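You operate a simulated robot arm through the tools that you are given. There is no shell and no other tool.

You are at the controls of a simulated robot arm. One attempt, no reset.

TASK
Put things in order on the clear part of the assembly bench. At the end: the blue sleeve tape stands where the blue rail buffer stood; the grey charge flask from the clear part of the assembly bench stands where the yellow tape stood; the blue rail buffer from the clear part of the assembly bench stands where the grey charge flask stood; the yellow tape is on the silver splash plate; whatever was shut is shut again. Leave all else as you found it, and nothing knocked over.

The check looks at the end state, three seconds after you hand in, the way a careful person would. Anything else that was tipped, shoved, dropped, spilled or broken makes it a failure.

THE ROBOT
A 7-joint arm with a two-finger parallel gripper, fixed in place. Base frame: the origin is at the foot of the arm, x ahead of it, y to its left, z up; the work surface is at about z = 0. Readings come in m, degrees, newtons and seconds.
With the tool pointing down near the work surface it reaches from about 0.22 to 0.58 m from the base axis. Its first joint turns from -66.0 to 66.0 degrees. Payload 2.5 kg.
The TCP is the grasp point between the finger pads, 0.023 m short of the fingertips. In the tool frame z runs along the fingers and y along their closing line. The gripper opens to 0.094 m. The fingers are 0.038 m wide and 0.01 m thick; the gripper's body (0.054 by 0.096 m) begins 0.039 m behind the TCP.
Orientation is that of the tool frame in the base frame, as a unit quaternion [w, x, y, z]. With the fingers straight down and closing along the base's y, the tool's x points along the base's -x, its y along +y and its z along -z.

THE INTERFACE
- The arm moves only by the tool apply_moves. Its argument "targets" is a list of rows, each a list of 7 numbers: the finger opening in m, from 0 to 0.094, then the shift along the base's x, y, z in units of 100 mm (1.0 is 100 mm), then the turn, a rotation vector about the base's x, y, z in units of 45 degrees (1.0 is 45 degrees). In form: [[fingers, dx, dy, dz, ax, ay, az], ...]. A call has 1 to 20 rows; each row is the pose to reach, as a shift and turn from the pose commanded when the call began. A call with a number of a shift or a turn outside -1 to 1 is refused whole. Rows are played at 5 a second. More than 0.05 m and 8.6 degrees between two rows, or a gripper value outside its range, and nothing of the call is played. Where a pose cannot be reached the arm comes as near as it can. A force on the tool above 40 N (or 10 N above the force at the start of the call, whichever is more), or a blocked arm, ends the call early, and 0.2 s more pass. The fingers move at their own pace (about 0.108 m/s each) and stop on an object; they squeeze with about 38 N. The grip force told is the motor's: it shows also when the fingers shut on nothing. Time passes only in rows, and 0.2 s behind the last, so rows that repeat a pose let the fingers close. It gives the time, the measured TCP pose, the force on the tool (base axes), the opening and the grip force at its end, in the units of the frame above (readings bear some noise), with the torque about the TCP (base axes, N m) and any sound that the robot's microphone picked up.
- Cameras (640 x 400 px; columns grow to the right, rows downward): "scene" is fixed at [0.1211, -0.4129, 0.5478]; the picture's right is [0.81, -0.58, 0.00], its down [-0.36, -0.50, -0.79] and it looks along [0.46, 0.64, -0.61] (base axes); focal length 349 px, centre (320, 200). "wrist" rides on the gripper at [0.087, 0.016, -0.074] in the tool frame; the picture's right is [-0.18, 0.98, 0.00], its down [-0.58, -0.11, -0.81] and it looks along [-0.79, -0.15, 0.59] (tool axes); focal length 243 px, centre (320, 200). There is no depth. A picture from a camera that has moved, and an enlarged one, comes with that camera's place and axes in the base frame and with its lens. The place of the scene camera against the robot may be out by one fixed shift of up to 0.012 m in any direction.
- grab_frame(camera): a new picture of that camera. No time passes.
- enlarge(camera, box): a new picture of the part [left, top, right, bottom] of that camera's present view, enlarged. No time passes.
- job_done(): hands the job in; it is judged then, once.

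Places have to be worked out from the pictures, the camera data and where the tool is seen. Open the gripper and draw the arm clear of the work before you hand the job in, unless the task says otherwise.

The tools are called after "Call:" by a JSON object that holds its "fn" and its "kwargs". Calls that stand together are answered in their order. apply_moves: Moves the arm, as the interface text tells. Its arguments: {"type":"object","properties":{"targets":{"type":"array","items":{"type":"array","items":{"type":"number"}}}},"required":["targets"]} The other tools are called the same way: grab_frame (camera) takes a picture; enlarge (camera, box) takes an enlarged picture of a part of a camera's view; job_done () hands the job in.

At the start:

```text
time_s: 0.0
eef_pos: [0.37, -0.0672, 0.2709]
tcp_rot: [0.0, -0.001, 1.0, -0.001]
ft_force: [-1.0, -0.2, -1.2]
wrist_torque: [0.01, -0.01, -0.02]
finger_gap: 0.094
finger_force: 0.2
```

scene: 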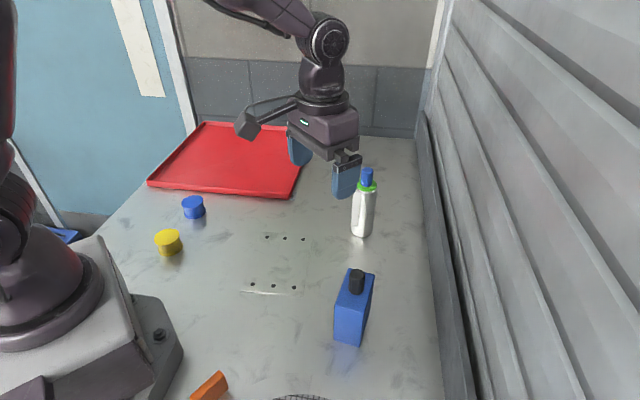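
wrist: 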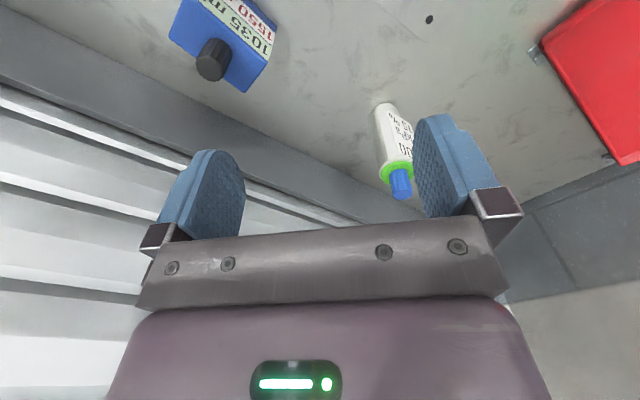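

The opening pictures show a blue tape, a yellow tape, a white/grey bottle, a blue box-shaped bottle, a red tray and some dotted area. I look closer at each part before moving.

Call:
{"fn": "enlarge", "kwargs": {"camera": "scene", "box": [140, 180, 320, 300]}}

Call:
{"fn": "enlarge", "kwargs": {"camera": "scene", "box": [300, 150, 460, 360]}}

Call:
{"fn": "enlarge", "kwargs": {"camera": "scene", "box": [140, 280, 380, 400]}}

Call:
{"fn": "enlarge", "kwargs": {"camera": "scene", "box": [0, 80, 320, 280]}}

Call:
{"fn": "grab_frame", "kwargs": {"camera": "wrist"}}

```text
3.33 times, centred on (230, 240) of scene
camera zoom: at [0.1211, -0.4129, 0.5478], right [0.81, -0.58, 0.0], down [-0.36, -0.5, -0.79], along [0.46, 0.64, -0.61], focal length 1162 px, centre (620, 67)
```

zoom: 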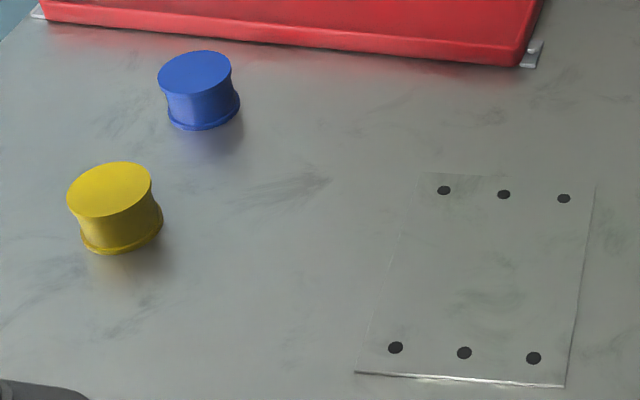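

```text
1.90 times, centred on (380, 255) of scene
camera zoom: at [0.1211, -0.4129, 0.5478], right [0.81, -0.58, 0.0], down [-0.36, -0.5, -0.79], along [0.46, 0.64, -0.61], focal length 664 px, centre (206, 95)
```

zoom: 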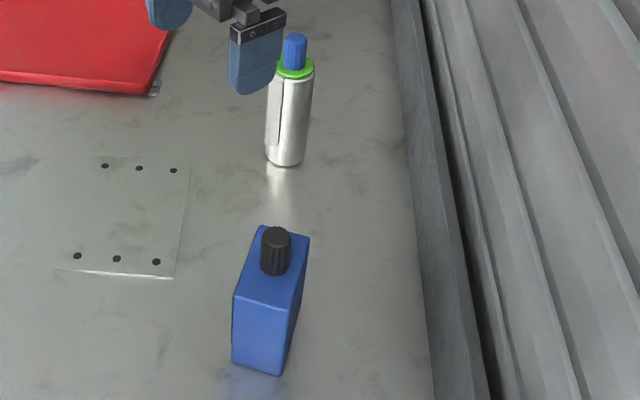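

```text
2.67 times, centred on (260, 340) of scene
camera zoom: at [0.1211, -0.4129, 0.5478], right [0.81, -0.58, 0.0], down [-0.36, -0.5, -0.79], along [0.46, 0.64, -0.61], focal length 930 px, centre (480, -173)
```

zoom: 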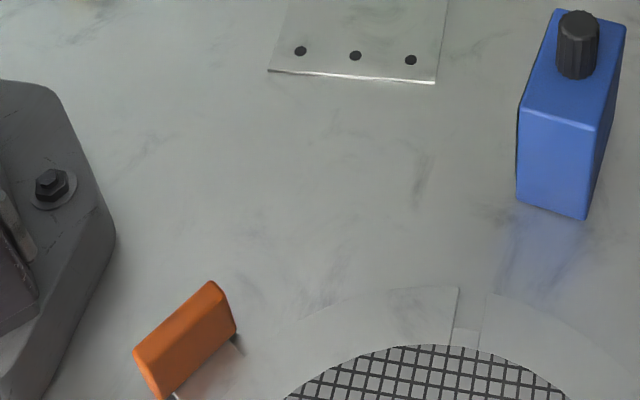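

```text
2.00 times, centred on (160, 180) of scene
camera zoom: at [0.1211, -0.4129, 0.5478], right [0.81, -0.58, 0.0], down [-0.36, -0.5, -0.79], along [0.46, 0.64, -0.61], focal length 697 px, centre (640, 240)
```

zoom: 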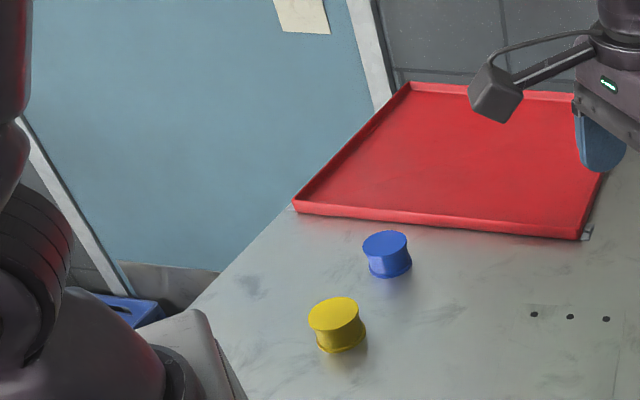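

```text
taken
camera wrist: at [0.2837, -0.0507, 0.3451], right [0.18, 0.98, 0.0], down [0.58, -0.11, 0.81], along [0.79, -0.15, -0.59], focal length 243 px, centre (320, 200)
```

wrist: 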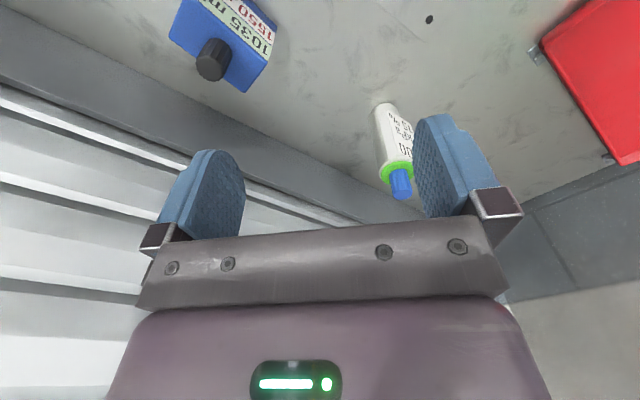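

The six-dot sheet looks like the silver splash plate (thin metal, about 0.12 x 0.17 m, centred near (0.34, 0.04)). Before touching anything I look around with the wrist camera, rising and turning to the left first.

Call:
{"fn": "apply_moves", "kwargs": {"targets": [[0.094, -0.1, 0.15, 0.1, 0, 0, 0.16], [0.094, -0.2, 0.3, 0.2, 0, 0, 0.32], [0.094, -0.3, 0.45, 0.3, 0, 0, 0.48], [0.094, -0.4, 0.6, 0.4, 0, 0, 0.64], [0.094, -0.5, 0.75, 0.5, 0, 0, 0.8], [0.094, -0.6, 0.9, 0.6, 0, 0, 0.96], [0.094, -0.6, 0.9, 0.6, 0, 0, 0.96]]}}

Call:
{"fn": "grab_frame", "kwargs": {"camera": "wrist"}}

Call:
{"fn": "grab_frame", "kwargs": {"camera": "scene"}}

```text
time_s: 1.6
eef_pos: [0.3108, 0.0246, 0.3313]
tcp_rot: [-0.001, -0.368, 0.93, 0.0]
ft_force: [-0.2, -0.8, 0.5]
wrist_torque: [-0.01, 0.01, -0.01]
finger_gap: 0.0939
finger_force: 0.1
```

```text
taken
camera wrist: at [0.2363, -0.0238, 0.4053], right [-0.54, 0.84, 0.0], down [0.5, 0.32, 0.81], along [0.68, 0.44, -0.59], focal length 243 px, centre (320, 200)
```

wrist: 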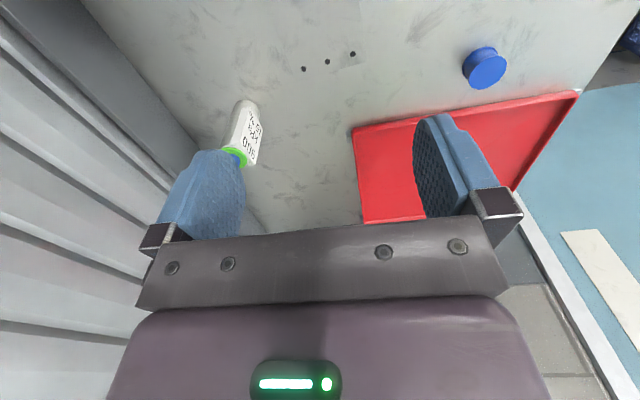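

```text
taken
```

scene: 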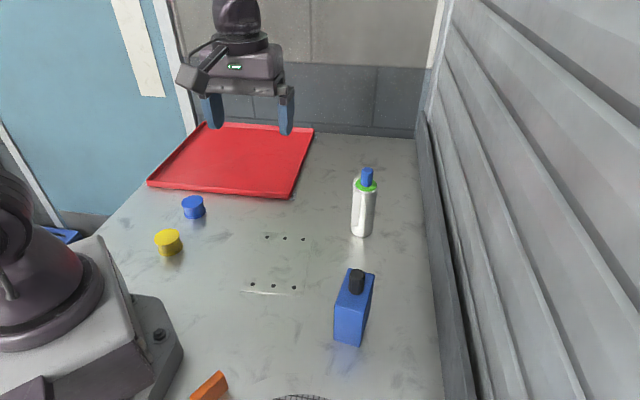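

Rotation works as expected. I enlarge the blue tape and flask in this wrist view to measure them.

Call:
{"fn": "enlarge", "kwargs": {"camera": "wrist", "box": [400, 20, 560, 120]}}

Call:
{"fn": "enlarge", "kwargs": {"camera": "wrist", "box": [180, 0, 420, 180]}}

Call:
{"fn": "enlarge", "kwargs": {"camera": "wrist", "box": [340, 80, 640, 240]}}

```text
4.00 times, centred on (480, 70) of wrist
camera zoom: at [0.2363, -0.0238, 0.4053], right [-0.54, 0.84, 0.0], down [0.5, 0.32, 0.81], along [0.68, 0.44, -0.59], focal length 970 px, centre (-320, 720)
```

zoom: 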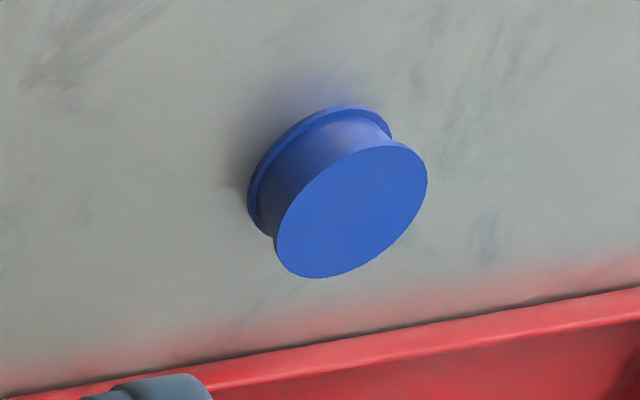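

```text
2.22 times, centred on (300, 90) of wrist
camera zoom: at [0.2363, -0.0238, 0.4053], right [-0.54, 0.84, 0.0], down [0.5, 0.32, 0.81], along [0.68, 0.44, -0.59], focal length 539 px, centre (364, 444)
```

zoom: 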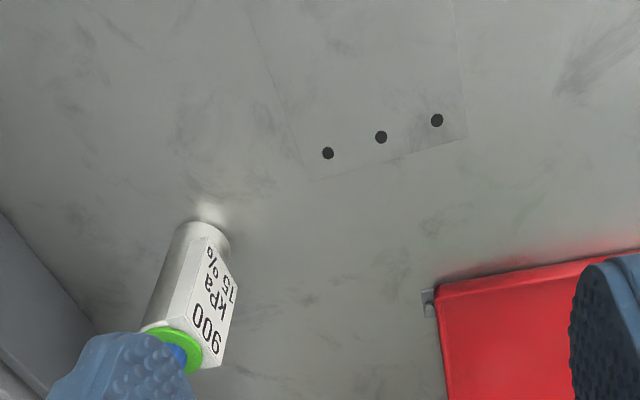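

```text
2.13 times, centred on (490, 160) of wrist
camera zoom: at [0.2363, -0.0238, 0.4053], right [-0.54, 0.84, 0.0], down [0.5, 0.32, 0.81], along [0.68, 0.44, -0.59], focal length 518 px, centre (-43, 285)
```

zoom: 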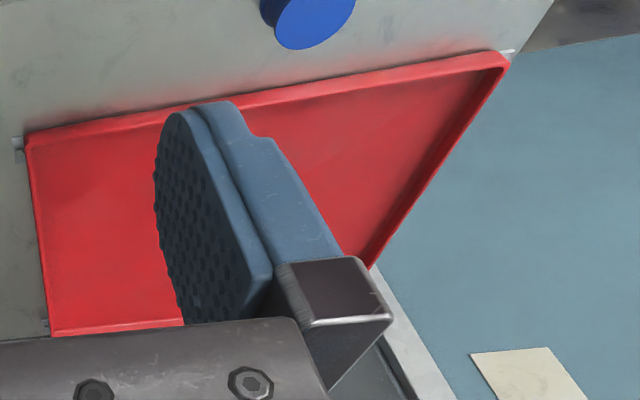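

Blue tape measured from the wrist at about (0.2515, 0.2875), height ≈0.033; the scene camera seems shifted by about (0.005, 0.012). Next I turn further left to view the yellow tape.

Call:
{"fn": "apply_moves", "kwargs": {"targets": [[0.094, -0.12, 0.14, 0, 0, 0, 0.16], [0.094, -0.24, 0.28, 0, 0, 0, 0.32], [0.094, -0.36, 0.42, 0, 0, 0, 0.48], [0.094, -0.48, 0.56, 0, 0, 0, 0.64], [0.094, -0.6, 0.7, 0, 0, 0, 0.8], [0.094, -0.72, 0.84, 0, 0, 0, 0.96], [0.094, -0.72, 0.84, 0, 0, 0, 0.96]]}}

Call:
{"fn": "grab_frame", "kwargs": {"camera": "wrist"}}

Call:
{"fn": "grab_frame", "kwargs": {"camera": "scene"}}

```text
time_s: 3.2
eef_pos: [0.2396, 0.108, 0.3306]
tcp_rot: [0.001, -0.685, 0.728, 0.0]
ft_force: [1.0, 1.2, 0.7]
wrist_torque: [0.02, 0.01, -0.02]
finger_gap: 0.0939
finger_force: 0.0
```

```text
taken
camera wrist: at [0.2169, 0.0222, 0.4053], right [-0.97, 0.24, 0.0], down [0.14, 0.57, 0.81], along [0.2, 0.78, -0.59], focal length 243 px, centre (320, 200)
```

wrist: 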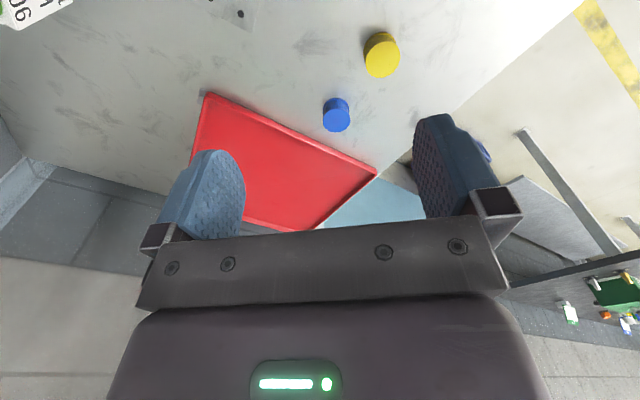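

```text
taken
```

scene: 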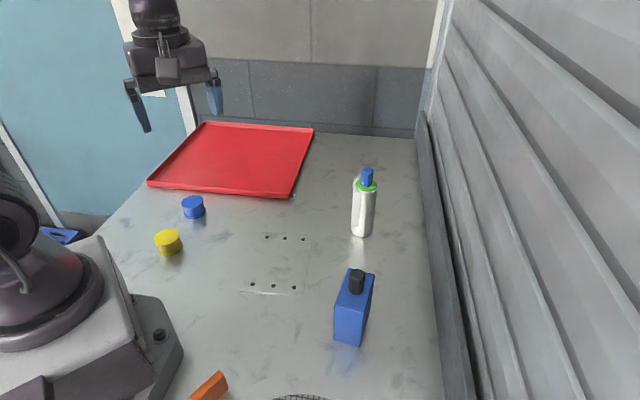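

Another workbench with similar items is visible in the background, explaining the "clear part" wording. I enlarge the two tapes for precise measurement.

Call:
{"fn": "enlarge", "kwargs": {"camera": "wrist", "box": [300, 10, 460, 150]}}

Call:
{"fn": "enlarge", "kwargs": {"camera": "wrist", "box": [480, 200, 640, 360]}}

```text
2.86 times, centred on (380, 80) of wrist
camera zoom: at [0.2169, 0.0222, 0.4053], right [-0.97, 0.24, 0.0], down [0.14, 0.57, 0.81], along [0.2, 0.78, -0.59], focal length 693 px, centre (149, 543)
```

zoom: 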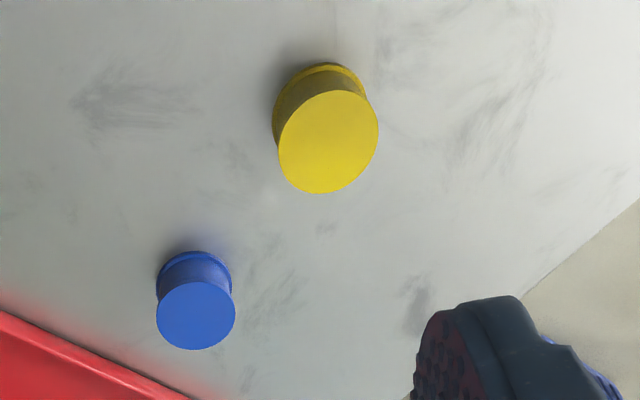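

```text
2.50 times, centred on (560, 280) of wrist
camera zoom: at [0.2169, 0.0222, 0.4053], right [-0.97, 0.24, 0.0], down [0.14, 0.57, 0.81], along [0.2, 0.78, -0.59], focal length 606 px, centre (-280, 0)
```

zoom: 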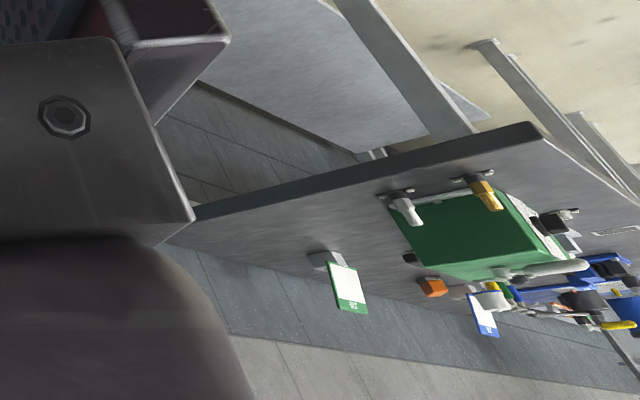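

Yellow tape sits at about (0.168, 0.202), blue at (0.252, 0.288), both ≈0.033 high and ≈0.054 wide. I move above the yellow tape, keeping the present yaw (closing along x, camera away from the base).

Call:
{"fn": "apply_moves", "kwargs": {"targets": [[0.094, -0.14, 0.19, -0.2, 0, 0, 0], [0.094, -0.28, 0.38, -0.4, 0, 0, 0], [0.094, -0.42, 0.57, -0.6, 0, 0, 0], [0.094, -0.56, 0.76, -0.8, 0, 0, 0], [0.094, -0.7, 0.95, -1.0, 0, 0, 0], [0.094, -0.7, 0.95, -1.0, 0, 0, 0]]}}

Call:
{"fn": "grab_frame", "kwargs": {"camera": "wrist"}}

Call:
{"fn": "grab_frame", "kwargs": {"camera": "scene"}}

```text
time_s: 4.6
eef_pos: [0.168, 0.2019, 0.2299]
tcp_rot: [0.0, -0.684, 0.729, 0.001]
ft_force: [0.3, 0.5, -0.5]
wrist_torque: [-0.02, 0.02, -0.02]
finger_gap: 0.094
finger_force: 0.0
```

```text
taken
camera wrist: at [0.1463, 0.1164, 0.3044], right [-0.97, 0.25, 0.0], down [0.14, 0.57, 0.81], along [0.2, 0.78, -0.59], focal length 243 px, centre (320, 200)
```

wrist: 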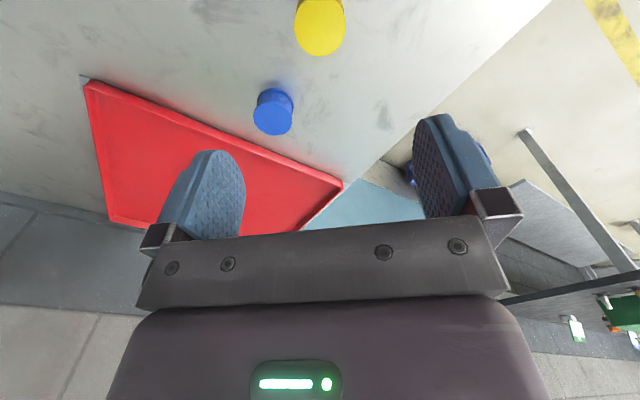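

```text
taken
```

scene: 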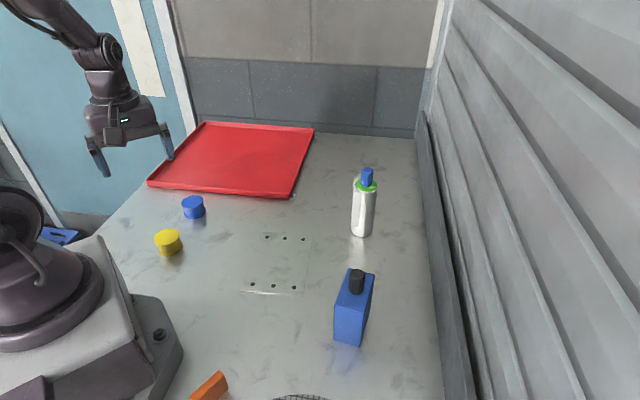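

The yellow tape projects in line with the grasp axis. I descend straight to z≈0.13 and check again.

Call:
{"fn": "apply_moves", "kwargs": {"targets": [[0.094, 0, 0, -0.3, 0, 0, 0], [0.094, 0, 0, -0.6, 0, 0, 0], [0.094, 0, 0, -0.85, 0, 0, 0], [0.094, 0, 0, -1.0, 0, 0, 0], [0.094, 0, 0, -1.0, 0, 0, 0]]}}

Call:
{"fn": "grab_frame", "kwargs": {"camera": "wrist"}}

Call:
{"fn": "grab_frame", "kwargs": {"camera": "scene"}}

```text
time_s: 5.8
eef_pos: [0.1686, 0.2028, 0.1298]
tcp_rot: [0.0, -0.685, 0.729, 0.0]
ft_force: [-0.6, 0.2, 0.7]
wrist_torque: [-0.02, 0.0, -0.01]
finger_gap: 0.0941
finger_force: 0.1
```

```text
taken
camera wrist: at [0.1465, 0.117, 0.2048], right [-0.97, 0.25, 0.0], down [0.14, 0.57, 0.81], along [0.2, 0.78, -0.59], focal length 243 px, centre (320, 200)
```

wrist: 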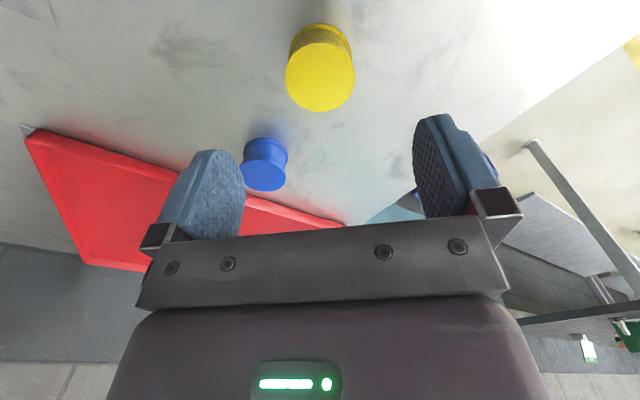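

```text
taken
```

scene: 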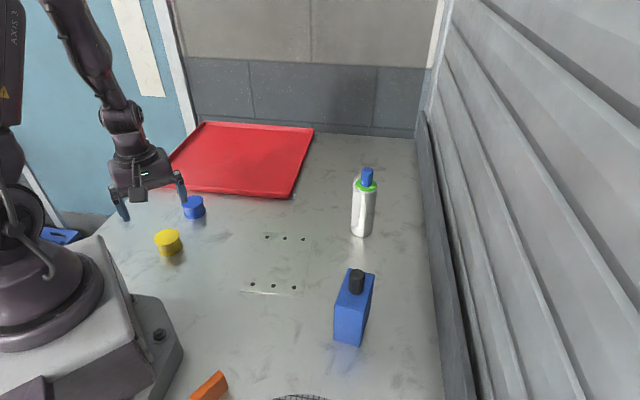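

The tape is centred at about (0.168, 0.201) under the gripper. I descend to TCP z≈0.03 with the fingers open.

Call:
{"fn": "apply_moves", "kwargs": {"targets": [[0.094, 0, -0.01, -0.3, 0, 0, 0], [0.094, 0, -0.01, -0.55, 0, 0, 0], [0.094, 0, -0.01, -0.75, 0, 0, 0], [0.094, 0, -0.01, -0.9, 0, 0, 0], [0.094, 0, -0.01, -1.0, 0, 0, 0], [0.094, 0, -0.01, -1.0, 0, 0, 0]]}}

Call:
{"fn": "grab_frame", "kwargs": {"camera": "wrist"}}

Call:
{"fn": "enlarge", "kwargs": {"camera": "scene", "box": [80, 150, 280, 275]}}

```text
time_s: 7.2
eef_pos: [0.1696, 0.2021, 0.0298]
tcp_rot: [0.001, -0.685, 0.729, 0.001]
ft_force: [0.0, 0.0, -0.7]
wrist_torque: [0.03, 0.03, 0.02]
finger_gap: 0.0939
finger_force: 0.1
```

```text
taken
camera wrist: at [0.1468, 0.116, 0.1041], right [-0.97, 0.25, 0.0], down [0.14, 0.57, 0.81], along [0.2, 0.78, -0.59], focal length 243 px, centre (320, 200)
```

wrist: 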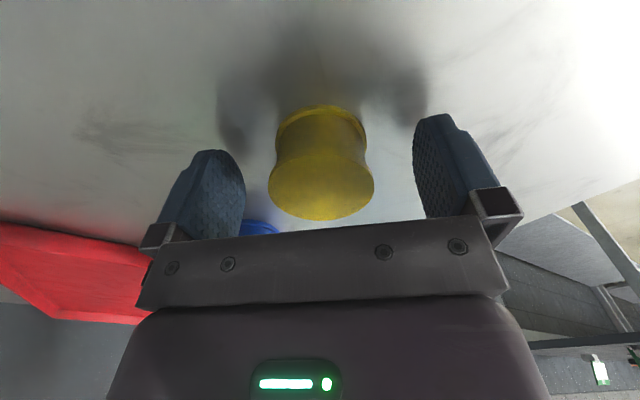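

```text
3.20 times, centred on (180, 212) of scene
camera zoom: at [0.1211, -0.4129, 0.5478], right [0.81, -0.58, 0.0], down [-0.36, -0.5, -0.79], along [0.46, 0.64, -0.61], focal length 1116 px, centre (768, 160)
```

zoom: 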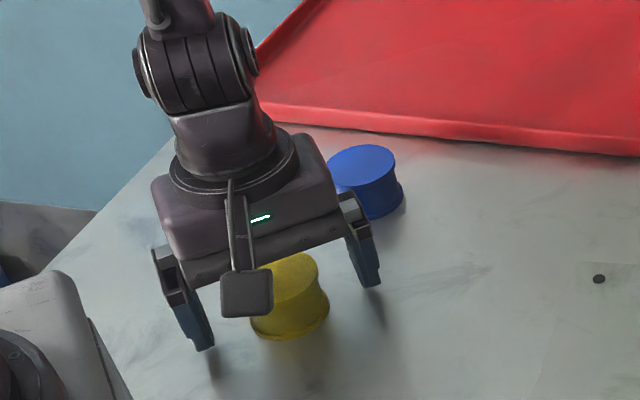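

Tape is centred between the pads. I close the fingers, then lift straight up.

Call:
{"fn": "apply_moves", "kwargs": {"targets": [[0.03, 0, 0, 0, 0, 0, 0], [0.03, 0, 0, 0, 0, 0, 0], [0.03, 0, 0, 0, 0, 0, 0], [0.03, 0, 0, 0, 0, 0, 0]]}}

Call:
{"fn": "grab_frame", "kwargs": {"camera": "wrist"}}

```text
time_s: 8.2
eef_pos: [0.1692, 0.2027, 0.029]
tcp_rot: [0.0, -0.685, 0.729, 0.001]
ft_force: [0.9, -0.2, -0.2]
wrist_torque: [-0.02, -0.01, -0.02]
finger_gap: 0.0479
finger_force: 37.6
```

```text
taken
camera wrist: at [0.1467, 0.1159, 0.1044], right [-0.97, 0.25, 0.0], down [0.14, 0.57, 0.81], along [0.2, 0.78, -0.59], focal length 243 px, centre (320, 200)
```

wrist: 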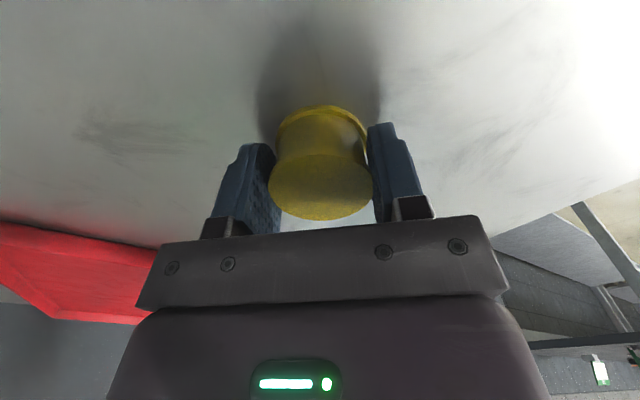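

Gripped firmly (gap 0.048). I lift it clear and start carrying it toward the plate.

Call:
{"fn": "apply_moves", "kwargs": {"targets": [[0.03, 0, 0, 0.2, 0, 0, 0], [0.03, 0, 0, 0.5, 0, 0, 0], [0.03, 0, 0, 0.8, 0, 0, 0], [0.03, 0.15, -0.15, 1.0, 0, 0, -0.12], [0.03, 0.35, -0.35, 1.0, 0, 0, -0.28], [0.03, 0.6, -0.6, 1.0, 0, 0, -0.44], [0.03, 0.8, -0.8, 1.0, 0, 0, -0.6], [0.03, 1.0, -1.0, 1.0, 0, 0, -0.76], [0.03, 1.0, -1.0, 1.0, 0, 0, -0.76]]}}

Call:
{"fn": "grab_frame", "kwargs": {"camera": "wrist"}}

Call:
{"fn": "grab_frame", "kwargs": {"camera": "scene"}}

```text
time_s: 10.2
eef_pos: [0.2686, 0.1008, 0.131]
tcp_rot: [0.0, -0.439, 0.899, -0.001]
ft_force: [-0.1, -1.2, 0.6]
wrist_torque: [-0.03, -0.01, 0.0]
finger_gap: 0.03
finger_force: 0.0
```

```text
taken
camera wrist: at [0.2023, 0.0418, 0.2049], right [-0.66, 0.75, 0.0], down [0.44, 0.39, 0.81], along [0.6, 0.53, -0.59], focal length 243 px, centre (320, 200)
```

wrist: 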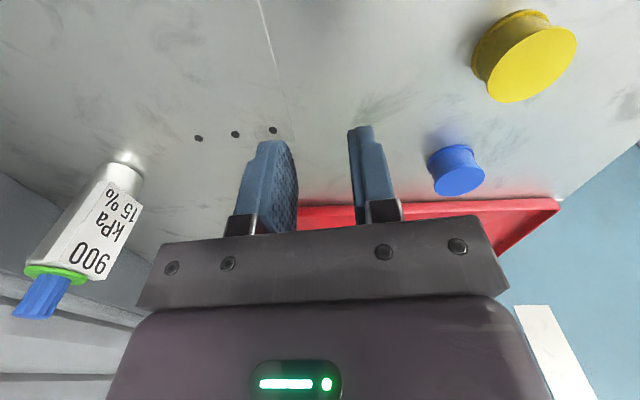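

```text
taken
```

scene: 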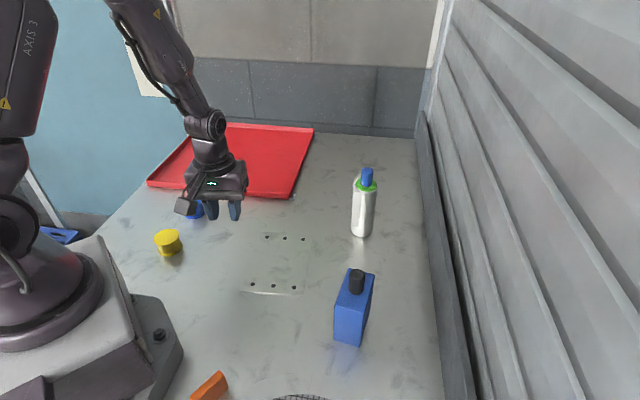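

The fingers have closed to 0.03 empty: the tape slipped out and is still standing near its place. I inspect it closely to see where it is and how the fingers met it.

Call:
{"fn": "enlarge", "kwargs": {"camera": "wrist", "box": [400, 0, 640, 150]}}

Call:
{"fn": "enlarge", "kwargs": {"camera": "scene", "box": [120, 190, 248, 270]}}

Call:
{"fn": "enlarge", "kwargs": {"camera": "wrist", "box": [0, 100, 240, 350]}}

Call:
{"fn": "enlarge", "kwargs": {"camera": "wrist", "box": [220, 100, 420, 250]}}

```text
2.67 times, centred on (520, 75) of wrist
camera zoom: at [0.2023, 0.0418, 0.2049], right [-0.66, 0.75, 0.0], down [0.44, 0.39, 0.81], along [0.6, 0.53, -0.59], focal length 647 px, centre (-213, 533)
```

zoom: 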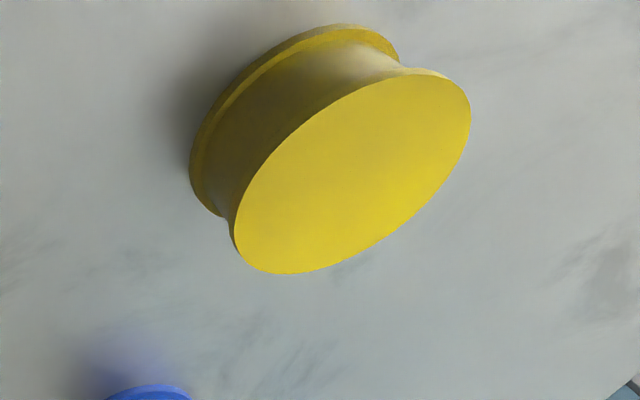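

```text
5.00 times, centred on (184, 230) of scene
camera zoom: at [0.1211, -0.4129, 0.5478], right [0.81, -0.58, 0.0], down [-0.36, -0.5, -0.79], along [0.46, 0.64, -0.61], focal length 1743 px, centre (1000, 50)
```

zoom: 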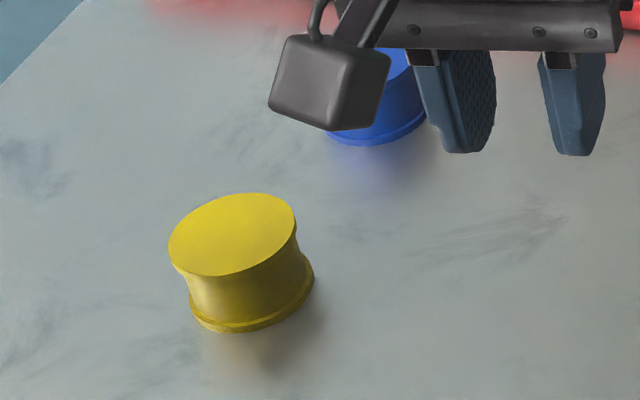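

```text
1.60 times, centred on (120, 225) of wrist
camera zoom: at [0.2023, 0.0418, 0.2049], right [-0.66, 0.75, 0.0], down [0.44, 0.39, 0.81], along [0.6, 0.53, -0.59], focal length 388 px, centre (640, 160)
```

zoom: 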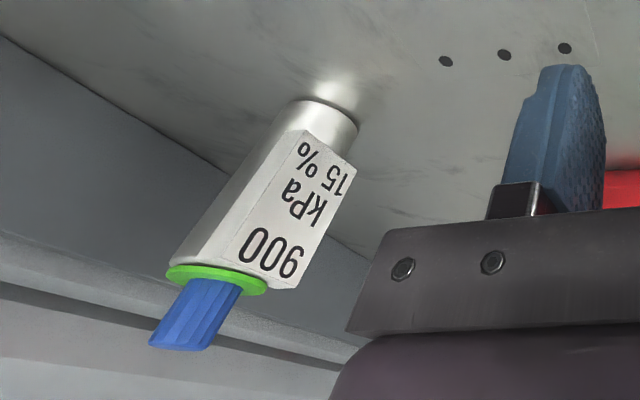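

```text
2.67 times, centred on (320, 175) of wrist
camera zoom: at [0.2023, 0.0418, 0.2049], right [-0.66, 0.75, 0.0], down [0.44, 0.39, 0.81], along [0.6, 0.53, -0.59], focal length 647 px, centre (320, 267)
```

zoom: 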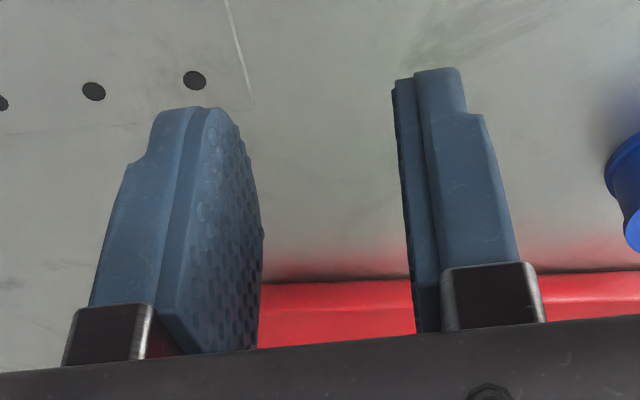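

The tape still stands at about (0.166, 0.201), essentially its original place, so the grip slipped off right at the lift. I go back above it with open fingers for a lower grasp and a slower, monitored lift.

Call:
{"fn": "apply_moves", "kwargs": {"targets": [[0.094, 0, 0, 0, 0, 0, 0], [0.094, -0.2, 0.2, 0, 0, 0, 0.16], [0.094, -0.4, 0.4, 0, 0, 0, 0.32], [0.094, -0.6, 0.6, 0, 0, 0, 0.48], [0.094, -0.8, 0.8, 0, 0, 0, 0.62], [0.094, -1.0, 1.0, 0, 0, 0, 0.76], [0.094, -1.0, 1.0, 0, 0, 0, 0.76]]}}

Call:
{"fn": "enlarge", "kwargs": {"camera": "wrist", "box": [240, 0, 400, 120]}}

```text
time_s: 11.8
eef_pos: [0.168, 0.2021, 0.1313]
tcp_rot: [0.0, -0.685, 0.728, 0.0]
ft_force: [-0.1, 0.1, 0.4]
wrist_torque: [-0.01, 0.02, 0.0]
finger_gap: 0.0941
finger_force: 0.0
```

```text
3.33 times, centred on (320, 60) of wrist
camera zoom: at [0.1464, 0.116, 0.2051], right [-0.97, 0.24, 0.0], down [0.14, 0.57, 0.81], along [0.2, 0.78, -0.59], focal length 809 px, centre (320, 667)
```

zoom: 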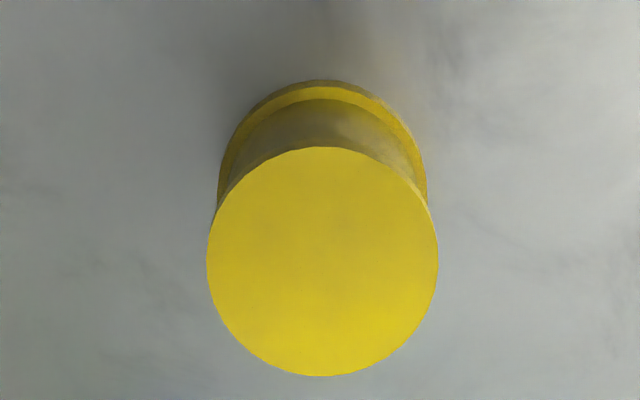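

The tape is at (0.167, 0.201), unmoved, 0.049 wide, 0.033 high. I descend again, this time a bit lower.

Call:
{"fn": "apply_moves", "kwargs": {"targets": [[0.094, 0, 0, -0.3, 0, 0, 0], [0.094, 0, 0, -0.55, 0, 0, 0], [0.094, 0, 0, -0.75, 0, 0, 0], [0.094, 0, 0, -0.9, 0, 0, 0], [0.094, 0, 0, -1.0, 0, 0, 0], [0.094, 0, 0, -1.0, 0, 0, 0]]}}

Call:
{"fn": "apply_moves", "kwargs": {"targets": [[0.094, 0, 0, -0.03, 0, 0, 0], [0.094, 0, 0, -0.055, 0, 0, 0], [0.0, 0, 0, -0.055, 0, 0, 0], [0.0, 0, 0, -0.055, 0, 0, 0], [0.0, 0, 0, -0.055, 0, 0, 0], [0.0, 0, 0, -0.055, 0, 0, 0], [0.0, 0, 0, -0.055, 0, 0, 0]]}}

Call:
{"fn": "enlarge", "kwargs": {"camera": "wrist", "box": [200, 80, 440, 240]}}

```text
time_s: 13.2
eef_pos: [0.1696, 0.2023, 0.0311]
tcp_rot: [0.001, -0.685, 0.729, 0.0]
ft_force: [-0.4, 0.0, 0.1]
wrist_torque: [0.0, 0.02, -0.02]
finger_gap: 0.094
finger_force: 0.1
```

```text
time_s: 14.8
eef_pos: [0.1695, 0.2011, 0.0247]
tcp_rot: [0.0, -0.685, 0.729, 0.0]
ft_force: [-0.7, -0.2, -0.6]
wrist_torque: [0.02, -0.01, -0.01]
finger_gap: 0.0477
finger_force: 37.9
```

```text
2.50 times, centred on (320, 160) of wrist
camera zoom: at [0.1465, 0.1158, 0.0995], right [-0.97, 0.25, 0.0], down [0.14, 0.57, 0.81], along [0.2, 0.78, -0.59], focal length 606 px, centre (320, 300)
```

zoom: 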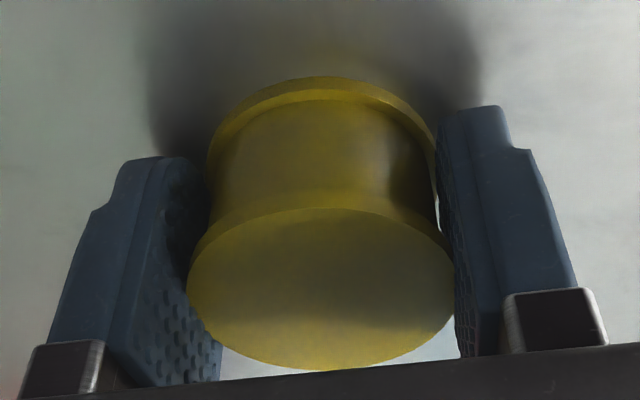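

Gripped again lower down (gap 0.0477, 38 N). I lift just a few millimetres slowly and check the readings.

Call:
{"fn": "apply_moves", "kwargs": {"targets": [[0.0, 0, 0, 0.01, 0, 0, 0], [0.0, 0, 0, 0.03, 0, 0, 0], [0.0, 0, 0, 0.05, 0, 0, 0], [0.0, 0, 0, 0.07, 0, 0, 0]]}}

Call:
{"fn": "enlarge", "kwargs": {"camera": "wrist", "box": [200, 80, 440, 240]}}

Call:
{"fn": "enlarge", "kwargs": {"camera": "scene", "box": [100, 170, 260, 270]}}

```text
time_s: 15.8
eef_pos: [0.1677, 0.2015, 0.0322]
tcp_rot: [0.0, -0.685, 0.729, 0.0]
ft_force: [0.5, 0.7, -0.3]
wrist_torque: [0.01, 0.02, -0.07]
finger_gap: 0.0475
finger_force: 38.0
```

```text
2.50 times, centred on (320, 160) of wrist
camera zoom: at [0.1465, 0.1159, 0.1064], right [-0.97, 0.25, 0.0], down [0.15, 0.57, 0.81], along [0.2, 0.78, -0.59], focal length 606 px, centre (320, 300)
```

zoom: 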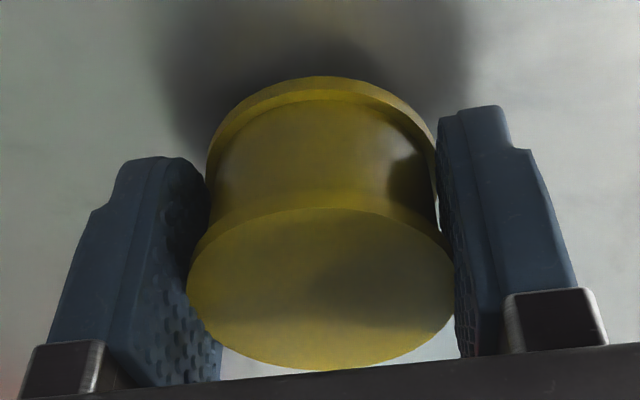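

```text
4.00 times, centred on (180, 220) of scene
camera zoom: at [0.1211, -0.4129, 0.5478], right [0.81, -0.58, 0.0], down [-0.36, -0.5, -0.79], along [0.46, 0.64, -0.61], focal length 1395 px, centre (880, 120)
```

zoom: 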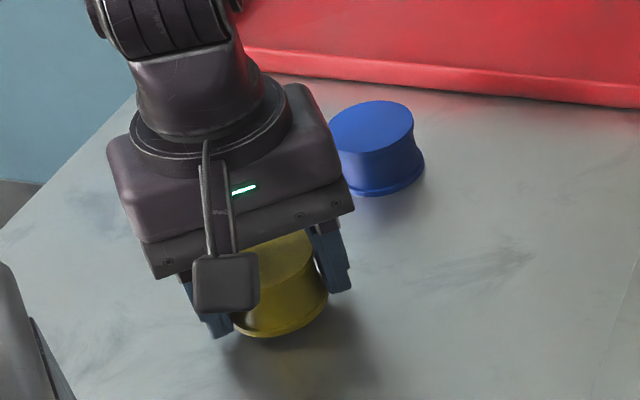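

The tape now rises with the gripper. I continue the lift gently another 5 cm and check for creep.

Call:
{"fn": "apply_moves", "kwargs": {"targets": [[0.0, 0, 0, 0.05, 0, 0, 0], [0.0, 0, 0, 0.12, 0, 0, 0], [0.0, 0, 0, 0.2, 0, 0, 0], [0.0, 0, 0, 0.3, 0, 0, 0], [0.0, 0, 0, 0.4, 0, 0, 0], [0.0, 0, 0, 0.47, 0, 0, 0], [0.0, 0, 0, 0.5, 0, 0, 0]]}}

Call:
{"fn": "enlarge", "kwargs": {"camera": "wrist", "box": [200, 80, 440, 240]}}

```text
time_s: 17.4
eef_pos: [0.1699, 0.2022, 0.0832]
tcp_rot: [0.0, -0.684, 0.729, 0.0]
ft_force: [-0.5, 0.9, -0.5]
wrist_torque: [-0.01, 0.01, -0.02]
finger_gap: 0.0478
finger_force: 37.9
```

```text
2.50 times, centred on (320, 160) of wrist
camera zoom: at [0.1467, 0.1155, 0.1568], right [-0.97, 0.25, 0.0], down [0.14, 0.57, 0.81], along [0.2, 0.78, -0.59], focal length 606 px, centre (320, 300)
```

zoom: 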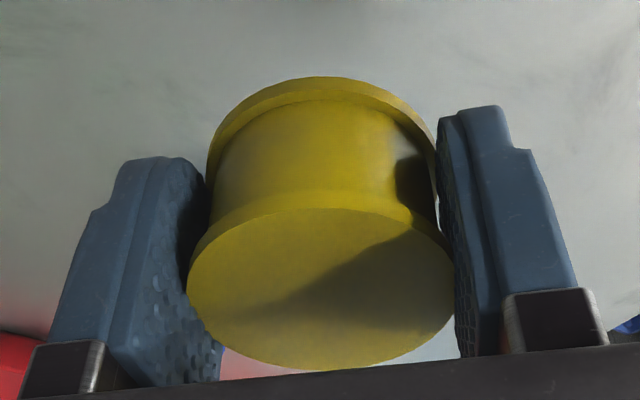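

No creep; grip is solid. I carry the tape toward the plate centre in two gentle legs.

Call:
{"fn": "apply_moves", "kwargs": {"targets": [[0.0, 0.08, -0.08, 0.05, 0, 0, 0], [0.0, 0.2, -0.2, 0.1, 0, 0, 0], [0.0, 0.33, -0.33, 0.1, 0, 0, -0.05], [0.0, 0.46, -0.46, 0.1, 0, 0, -0.13], [0.0, 0.59, -0.59, 0.1, 0, 0, -0.22], [0.0, 0.72, -0.72, 0.1, 0, 0, -0.3], [0.0, 0.85, -0.85, 0.1, 0, 0, -0.38], [0.0, 0.94, -0.94, 0.1, 0, 0, -0.44], [0.0, 1.0, -1.0, 0.1, 0, 0, -0.48]]}}

Call:
{"fn": "grab_frame", "kwargs": {"camera": "wrist"}}

Call:
{"fn": "grab_frame", "kwargs": {"camera": "scene"}}

```text
time_s: 19.4
eef_pos: [0.27, 0.1019, 0.0923]
tcp_rot: [-0.001, -0.536, 0.845, -0.001]
ft_force: [1.0, -0.4, -0.3]
wrist_torque: [-0.03, 0.02, -0.01]
finger_gap: 0.0476
finger_force: 37.8
```

```text
taken
camera wrist: at [0.2166, 0.0301, 0.1663], right [-0.81, 0.59, 0.0], down [0.35, 0.48, 0.81], along [0.47, 0.65, -0.59], focal length 243 px, centre (320, 200)
```

wrist: 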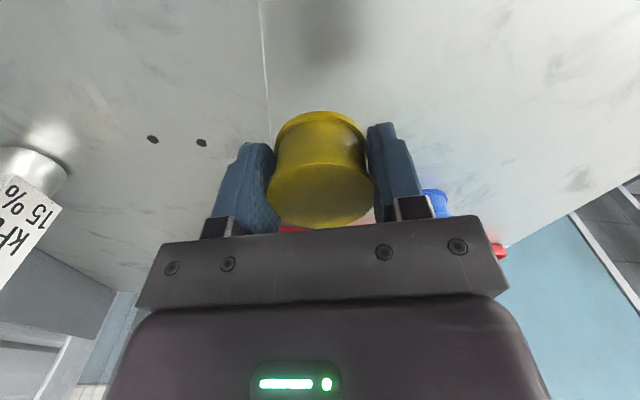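

```text
taken
```

scene: 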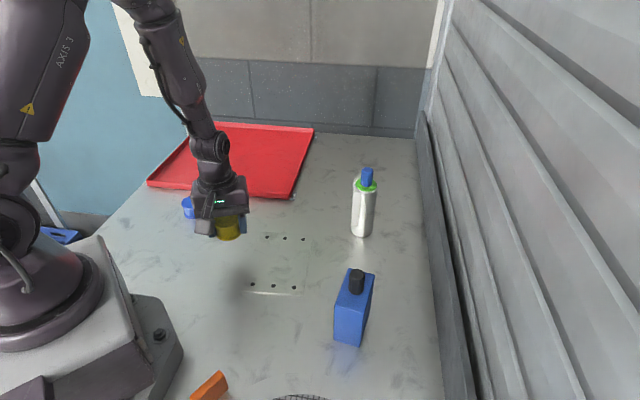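

Tape is steady in the gripper. I finish the carry to above the plate centre (0.338, 0.033).

Call:
{"fn": "apply_moves", "kwargs": {"targets": [[0.0, 0.06, -0.06, 0, 0, 0, 0], [0.0, 0.17, -0.165, 0, 0, 0, 0], [0.0, 0.3, -0.29, 0, 0, 0, 0], [0.0, 0.43, -0.418, 0, 0, 0, 0], [0.0, 0.56, -0.544, 0, 0, 0, 0], [0.0, 0.65, -0.63, 0, 0, 0, 0], [0.0, 0.7, -0.68, 0, 0, 0, 0], [0.0, 0.7, -0.68, 0, 0, 0, 0]]}}

Call:
{"fn": "grab_frame", "kwargs": {"camera": "wrist"}}

Call:
{"fn": "grab_frame", "kwargs": {"camera": "scene"}}

```text
time_s: 21.2
eef_pos: [0.3405, 0.0331, 0.0925]
tcp_rot: [0.0, -0.536, 0.845, 0.001]
ft_force: [1.0, 0.4, 0.0]
wrist_torque: [-0.01, 0.0, 0.01]
finger_gap: 0.0478
finger_force: 38.3
```

```text
taken
camera wrist: at [0.2868, -0.0384, 0.1666], right [-0.81, 0.58, 0.0], down [0.35, 0.48, 0.81], along [0.47, 0.65, -0.59], focal length 243 px, centre (320, 200)
```

wrist: 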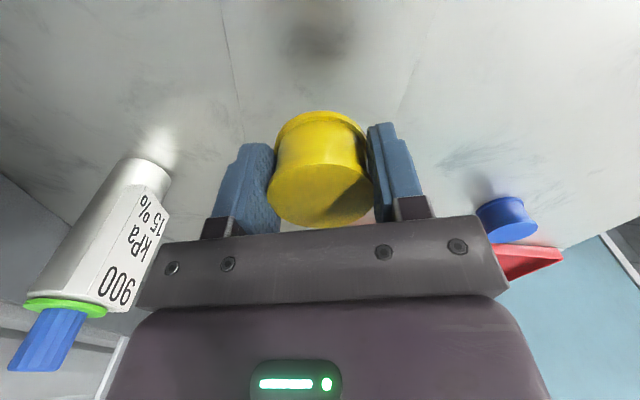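

```text
taken
```

scene: 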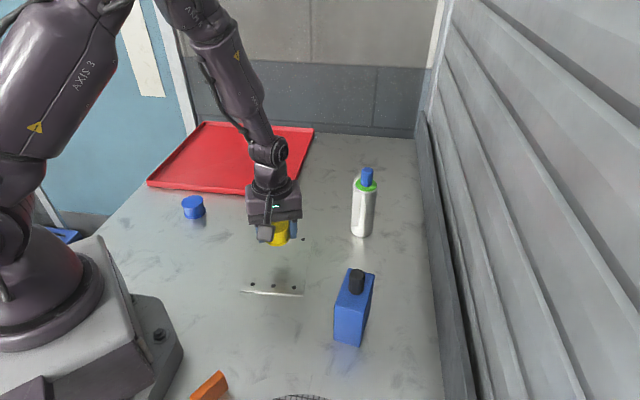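

The tape is above the plate's middle. I lower to about 1 cm above the surface.

Call:
{"fn": "apply_moves", "kwargs": {"targets": [[0.0, 0, 0, -0.08, 0, 0, 0], [0.0, 0, 0, -0.2, 0, 0, 0], [0.0, 0, 0, -0.33, 0, 0, 0], [0.0, 0, 0, -0.45, 0, 0, 0], [0.0, 0, 0, -0.53, 0, 0, 0], [0.0, 0, 0, -0.574, 0, 0, 0], [0.0, 0, 0, -0.574, 0, 0, 0]]}}

Call:
{"fn": "grab_frame", "kwargs": {"camera": "wrist"}}

Call:
{"fn": "enlarge", "kwargs": {"camera": "scene", "box": [200, 200, 360, 310]}}

```text
time_s: 22.8
eef_pos: [0.3399, 0.0332, 0.0353]
tcp_rot: [0.0, -0.536, 0.844, 0.0]
ft_force: [-0.5, 0.0, -1.5]
wrist_torque: [-0.01, -0.01, 0.0]
finger_gap: 0.0479
finger_force: 37.8
```

```text
taken
camera wrist: at [0.2868, -0.0382, 0.1091], right [-0.81, 0.59, 0.0], down [0.35, 0.48, 0.81], along [0.47, 0.65, -0.59], focal length 243 px, centre (320, 200)
```

wrist: 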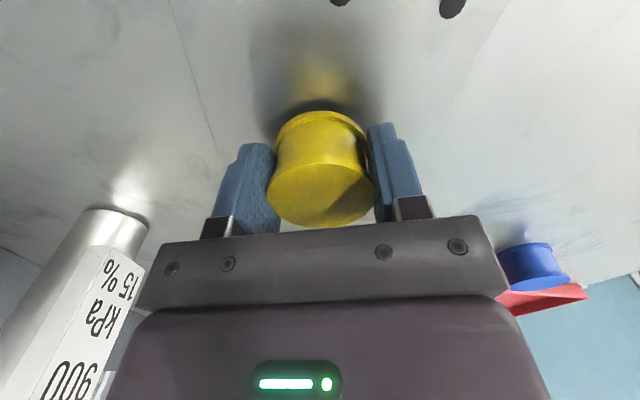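

```text
3.64 times, centred on (280, 255) of scene
camera zoom: at [0.1211, -0.4129, 0.5478], right [0.81, -0.58, 0.0], down [-0.36, -0.5, -0.79], along [0.46, 0.64, -0.61], focal length 1268 px, centre (466, 0)
```

zoom: 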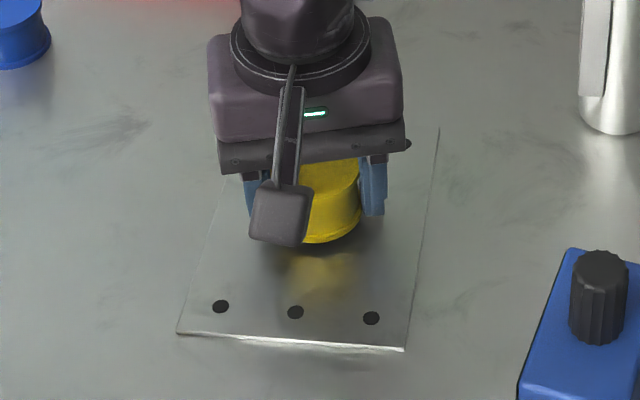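

About 1 cm to go by my estimate; the plate looks like a thin sheet with a small thickness. I lower in small steps watching the force.

Call:
{"fn": "apply_moves", "kwargs": {"targets": [[0.0, 0, 0, -0.02, 0, 0, 0], [0.0, 0, 0, -0.04, 0, 0, 0], [0.0, 0, 0, -0.04, 0, 0, 0]]}}

Call:
{"fn": "apply_moves", "kwargs": {"targets": [[0.0, 0, 0, -0.01, 0, 0, 0], [0.0, 0, 0, -0.02, 0, 0, 0], [0.0, 0, 0, -0.02, 0, 0, 0]]}}

Call:
{"fn": "enlarge", "kwargs": {"camera": "scene", "box": [230, 220, 330, 290]}}

```text
time_s: 23.6
eef_pos: [0.3386, 0.0346, 0.0315]
tcp_rot: [0.0, -0.535, 0.845, -0.001]
ft_force: [0.6, -0.2, 0.2]
wrist_torque: [0.01, -0.03, 0.0]
finger_gap: 0.0479
finger_force: 38.3
```

```text
time_s: 24.4
eef_pos: [0.339, 0.0342, 0.0282]
tcp_rot: [0.0, -0.536, 0.844, 0.001]
ft_force: [0.2, 0.3, -0.3]
wrist_torque: [0.01, -0.02, -0.02]
finger_gap: 0.048
finger_force: 37.3
```

```text
5.71 times, centred on (280, 255) of scene
camera zoom: at [0.1211, -0.4129, 0.5478], right [0.81, -0.58, 0.0], down [-0.36, -0.5, -0.79], along [0.46, 0.64, -0.61], focal length 1992 px, centre (549, -114)
```

zoom: 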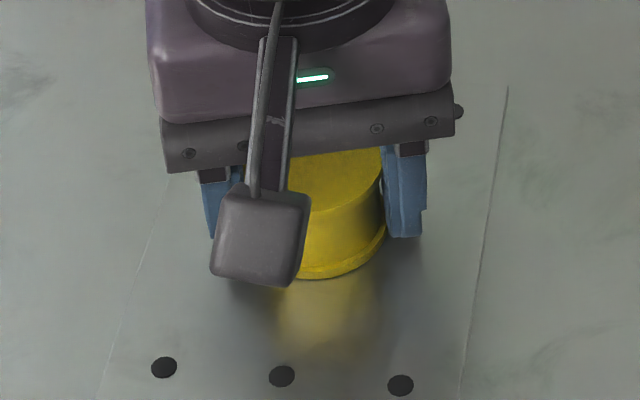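

No contact yet (cmd z≈0.029; table-level grasp was 0.0254). I continue in 1 mm steps.

Call:
{"fn": "apply_moves", "kwargs": {"targets": [[0.0, 0, 0, -0.005, 0, 0, 0], [0.0, 0, 0, -0.01, 0, 0, 0], [0.0, 0, 0, -0.01, 0, 0, 0]]}}

Call:
{"fn": "apply_moves", "kwargs": {"targets": [[0.0, 0, 0, -0.005, 0, 0, 0], [0.0, 0, 0, -0.01, 0, 0, 0], [0.0, 0, 0, -0.01, 0, 0, 0]]}}

Call:
{"fn": "enlarge", "kwargs": {"camera": "wrist", "box": [200, 60, 440, 240]}}

```text
time_s: 25.2
eef_pos: [0.34, 0.0334, 0.0286]
tcp_rot: [0.0, -0.536, 0.844, 0.0]
ft_force: [-3.1, -0.9, 10.5]
wrist_torque: [0.06, 0.09, 0.05]
finger_gap: 0.0476
finger_force: 37.9
```

```text
time_s: 26.0
eef_pos: [0.3394, 0.0334, 0.0271]
tcp_rot: [0.001, -0.536, 0.844, 0.0]
ft_force: [-7.1, 0.1, 31.8]
wrist_torque: [0.13, 0.12, 0.01]
finger_gap: 0.048
finger_force: 37.8
```

```text
2.22 times, centred on (320, 150) of wrist
camera zoom: at [0.2873, -0.0383, 0.1018], right [-0.81, 0.58, 0.0], down [0.34, 0.48, 0.81], along [0.47, 0.65, -0.59], focal length 539 px, centre (320, 311)
```

zoom: 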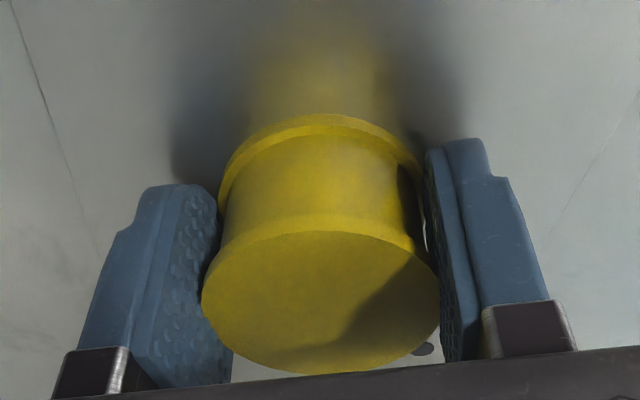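

Contact was made at about z≈0.0285, now pressing 32 N. I back off 1.3 mm to relieve it, then open the fingers.

Call:
{"fn": "apply_moves", "kwargs": {"targets": [[0.0, 0, 0, 0.007, 0, 0, 0], [0.0, 0, 0, 0.013, 0, 0, 0], [0.0, 0, 0, 0.013, 0, 0, 0]]}}

Call:
{"fn": "apply_moves", "kwargs": {"targets": [[0.055, 0, 0, 0, 0, 0, 0], [0.075, 0, 0, 0, 0, 0, 0], [0.094, 0, 0, 0, 0, 0, 0], [0.094, 0, 0, 0, 0, 0, 0]]}}

Call:
{"fn": "enlarge", "kwargs": {"camera": "wrist", "box": [200, 60, 440, 240]}}

```text
time_s: 26.8
eef_pos: [0.3391, 0.034, 0.0276]
tcp_rot: [0.0, -0.536, 0.844, 0.001]
ft_force: [0.8, 0.9, 3.0]
wrist_torque: [0.01, -0.08, -0.02]
finger_gap: 0.0476
finger_force: 38.1
```

```text
time_s: 27.8
eef_pos: [0.3396, 0.0343, 0.0285]
tcp_rot: [0.0, -0.536, 0.844, -0.001]
ft_force: [0.3, -0.4, 0.9]
wrist_torque: [-0.02, -0.03, 0.01]
finger_gap: 0.0941
finger_force: 0.1
```

```text
2.22 times, centred on (320, 150) of wrist
camera zoom: at [0.2869, -0.0383, 0.1026], right [-0.81, 0.58, 0.0], down [0.35, 0.48, 0.81], along [0.47, 0.65, -0.59], focal length 539 px, centre (320, 311)
```

zoom: 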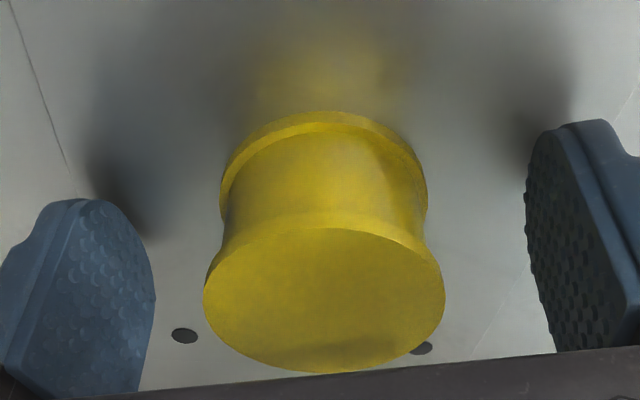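

The yellow tape stands freely on the plate. I rise straight up and look at it and the flask.

Call:
{"fn": "apply_moves", "kwargs": {"targets": [[0.094, 0, 0, 0.1, 0, 0, 0], [0.094, 0, 0, 0.3, 0, 0, 0], [0.094, 0, 0, 0.6, 0, 0, 0], [0.094, 0, 0, 0.85, 0, 0, 0], [0.094, 0, 0, 1.0, 0, 0, 0], [0.094, 0, 0, 1.0, 0, 0, 0]]}}

Call:
{"fn": "apply_moves", "kwargs": {"targets": [[0.094, 0, -0.1, 0.25, 0, 0, -0.18], [0.094, 0, -0.2, 0.5, 0, 0, -0.36], [0.094, 0, -0.3, 0.75, 0, 0, -0.54], [0.094, 0, -0.3, 1.0, 0, 0, -0.72], [0.094, 0, -0.3, 1.0, 0, 0, -0.9], [0.094, 0, -0.3, 1.0, 0, 0, -0.9]]}}

Call:
{"fn": "grab_frame", "kwargs": {"camera": "wrist"}}

Call:
{"fn": "grab_frame", "kwargs": {"camera": "scene"}}

```text
time_s: 29.2
eef_pos: [0.3383, 0.0345, 0.1285]
tcp_rot: [0.0, -0.536, 0.844, 0.001]
ft_force: [-0.5, 0.7, 0.6]
wrist_torque: [0.01, -0.02, 0.01]
finger_gap: 0.0941
finger_force: 0.1
```

```text
time_s: 30.6
eef_pos: [0.3389, 0.0028, 0.2287]
tcp_rot: [-0.001, -0.209, 0.978, 0.0]
ft_force: [0.0, -1.2, 0.1]
wrist_torque: [-0.02, -0.01, 0.03]
finger_gap: 0.0939
finger_force: 0.1
```

```text
taken
camera wrist: at [0.2523, -0.018, 0.3024], right [-0.23, 0.97, 0.0], down [0.57, 0.14, 0.81], along [0.78, 0.19, -0.59], focal length 243 px, centre (320, 200)
```

wrist: 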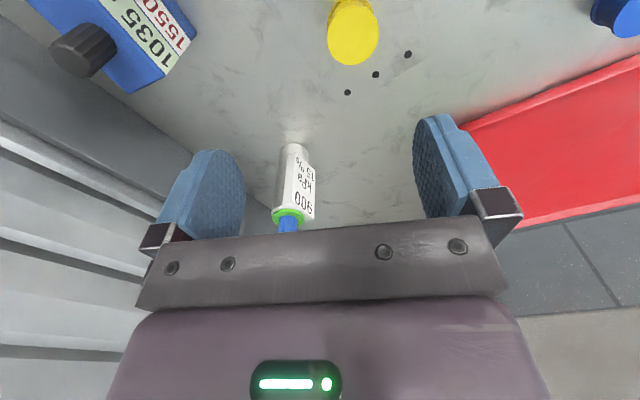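

```text
taken
```

scene: 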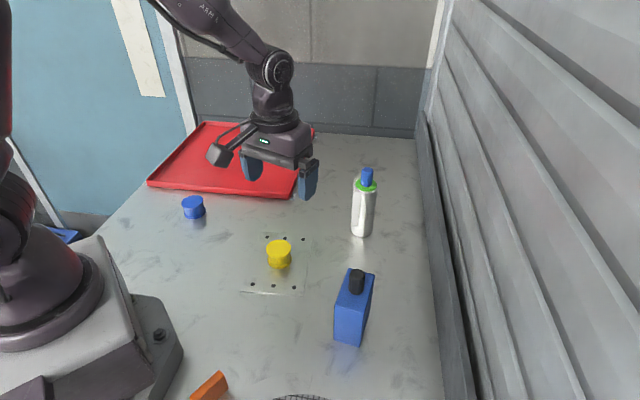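

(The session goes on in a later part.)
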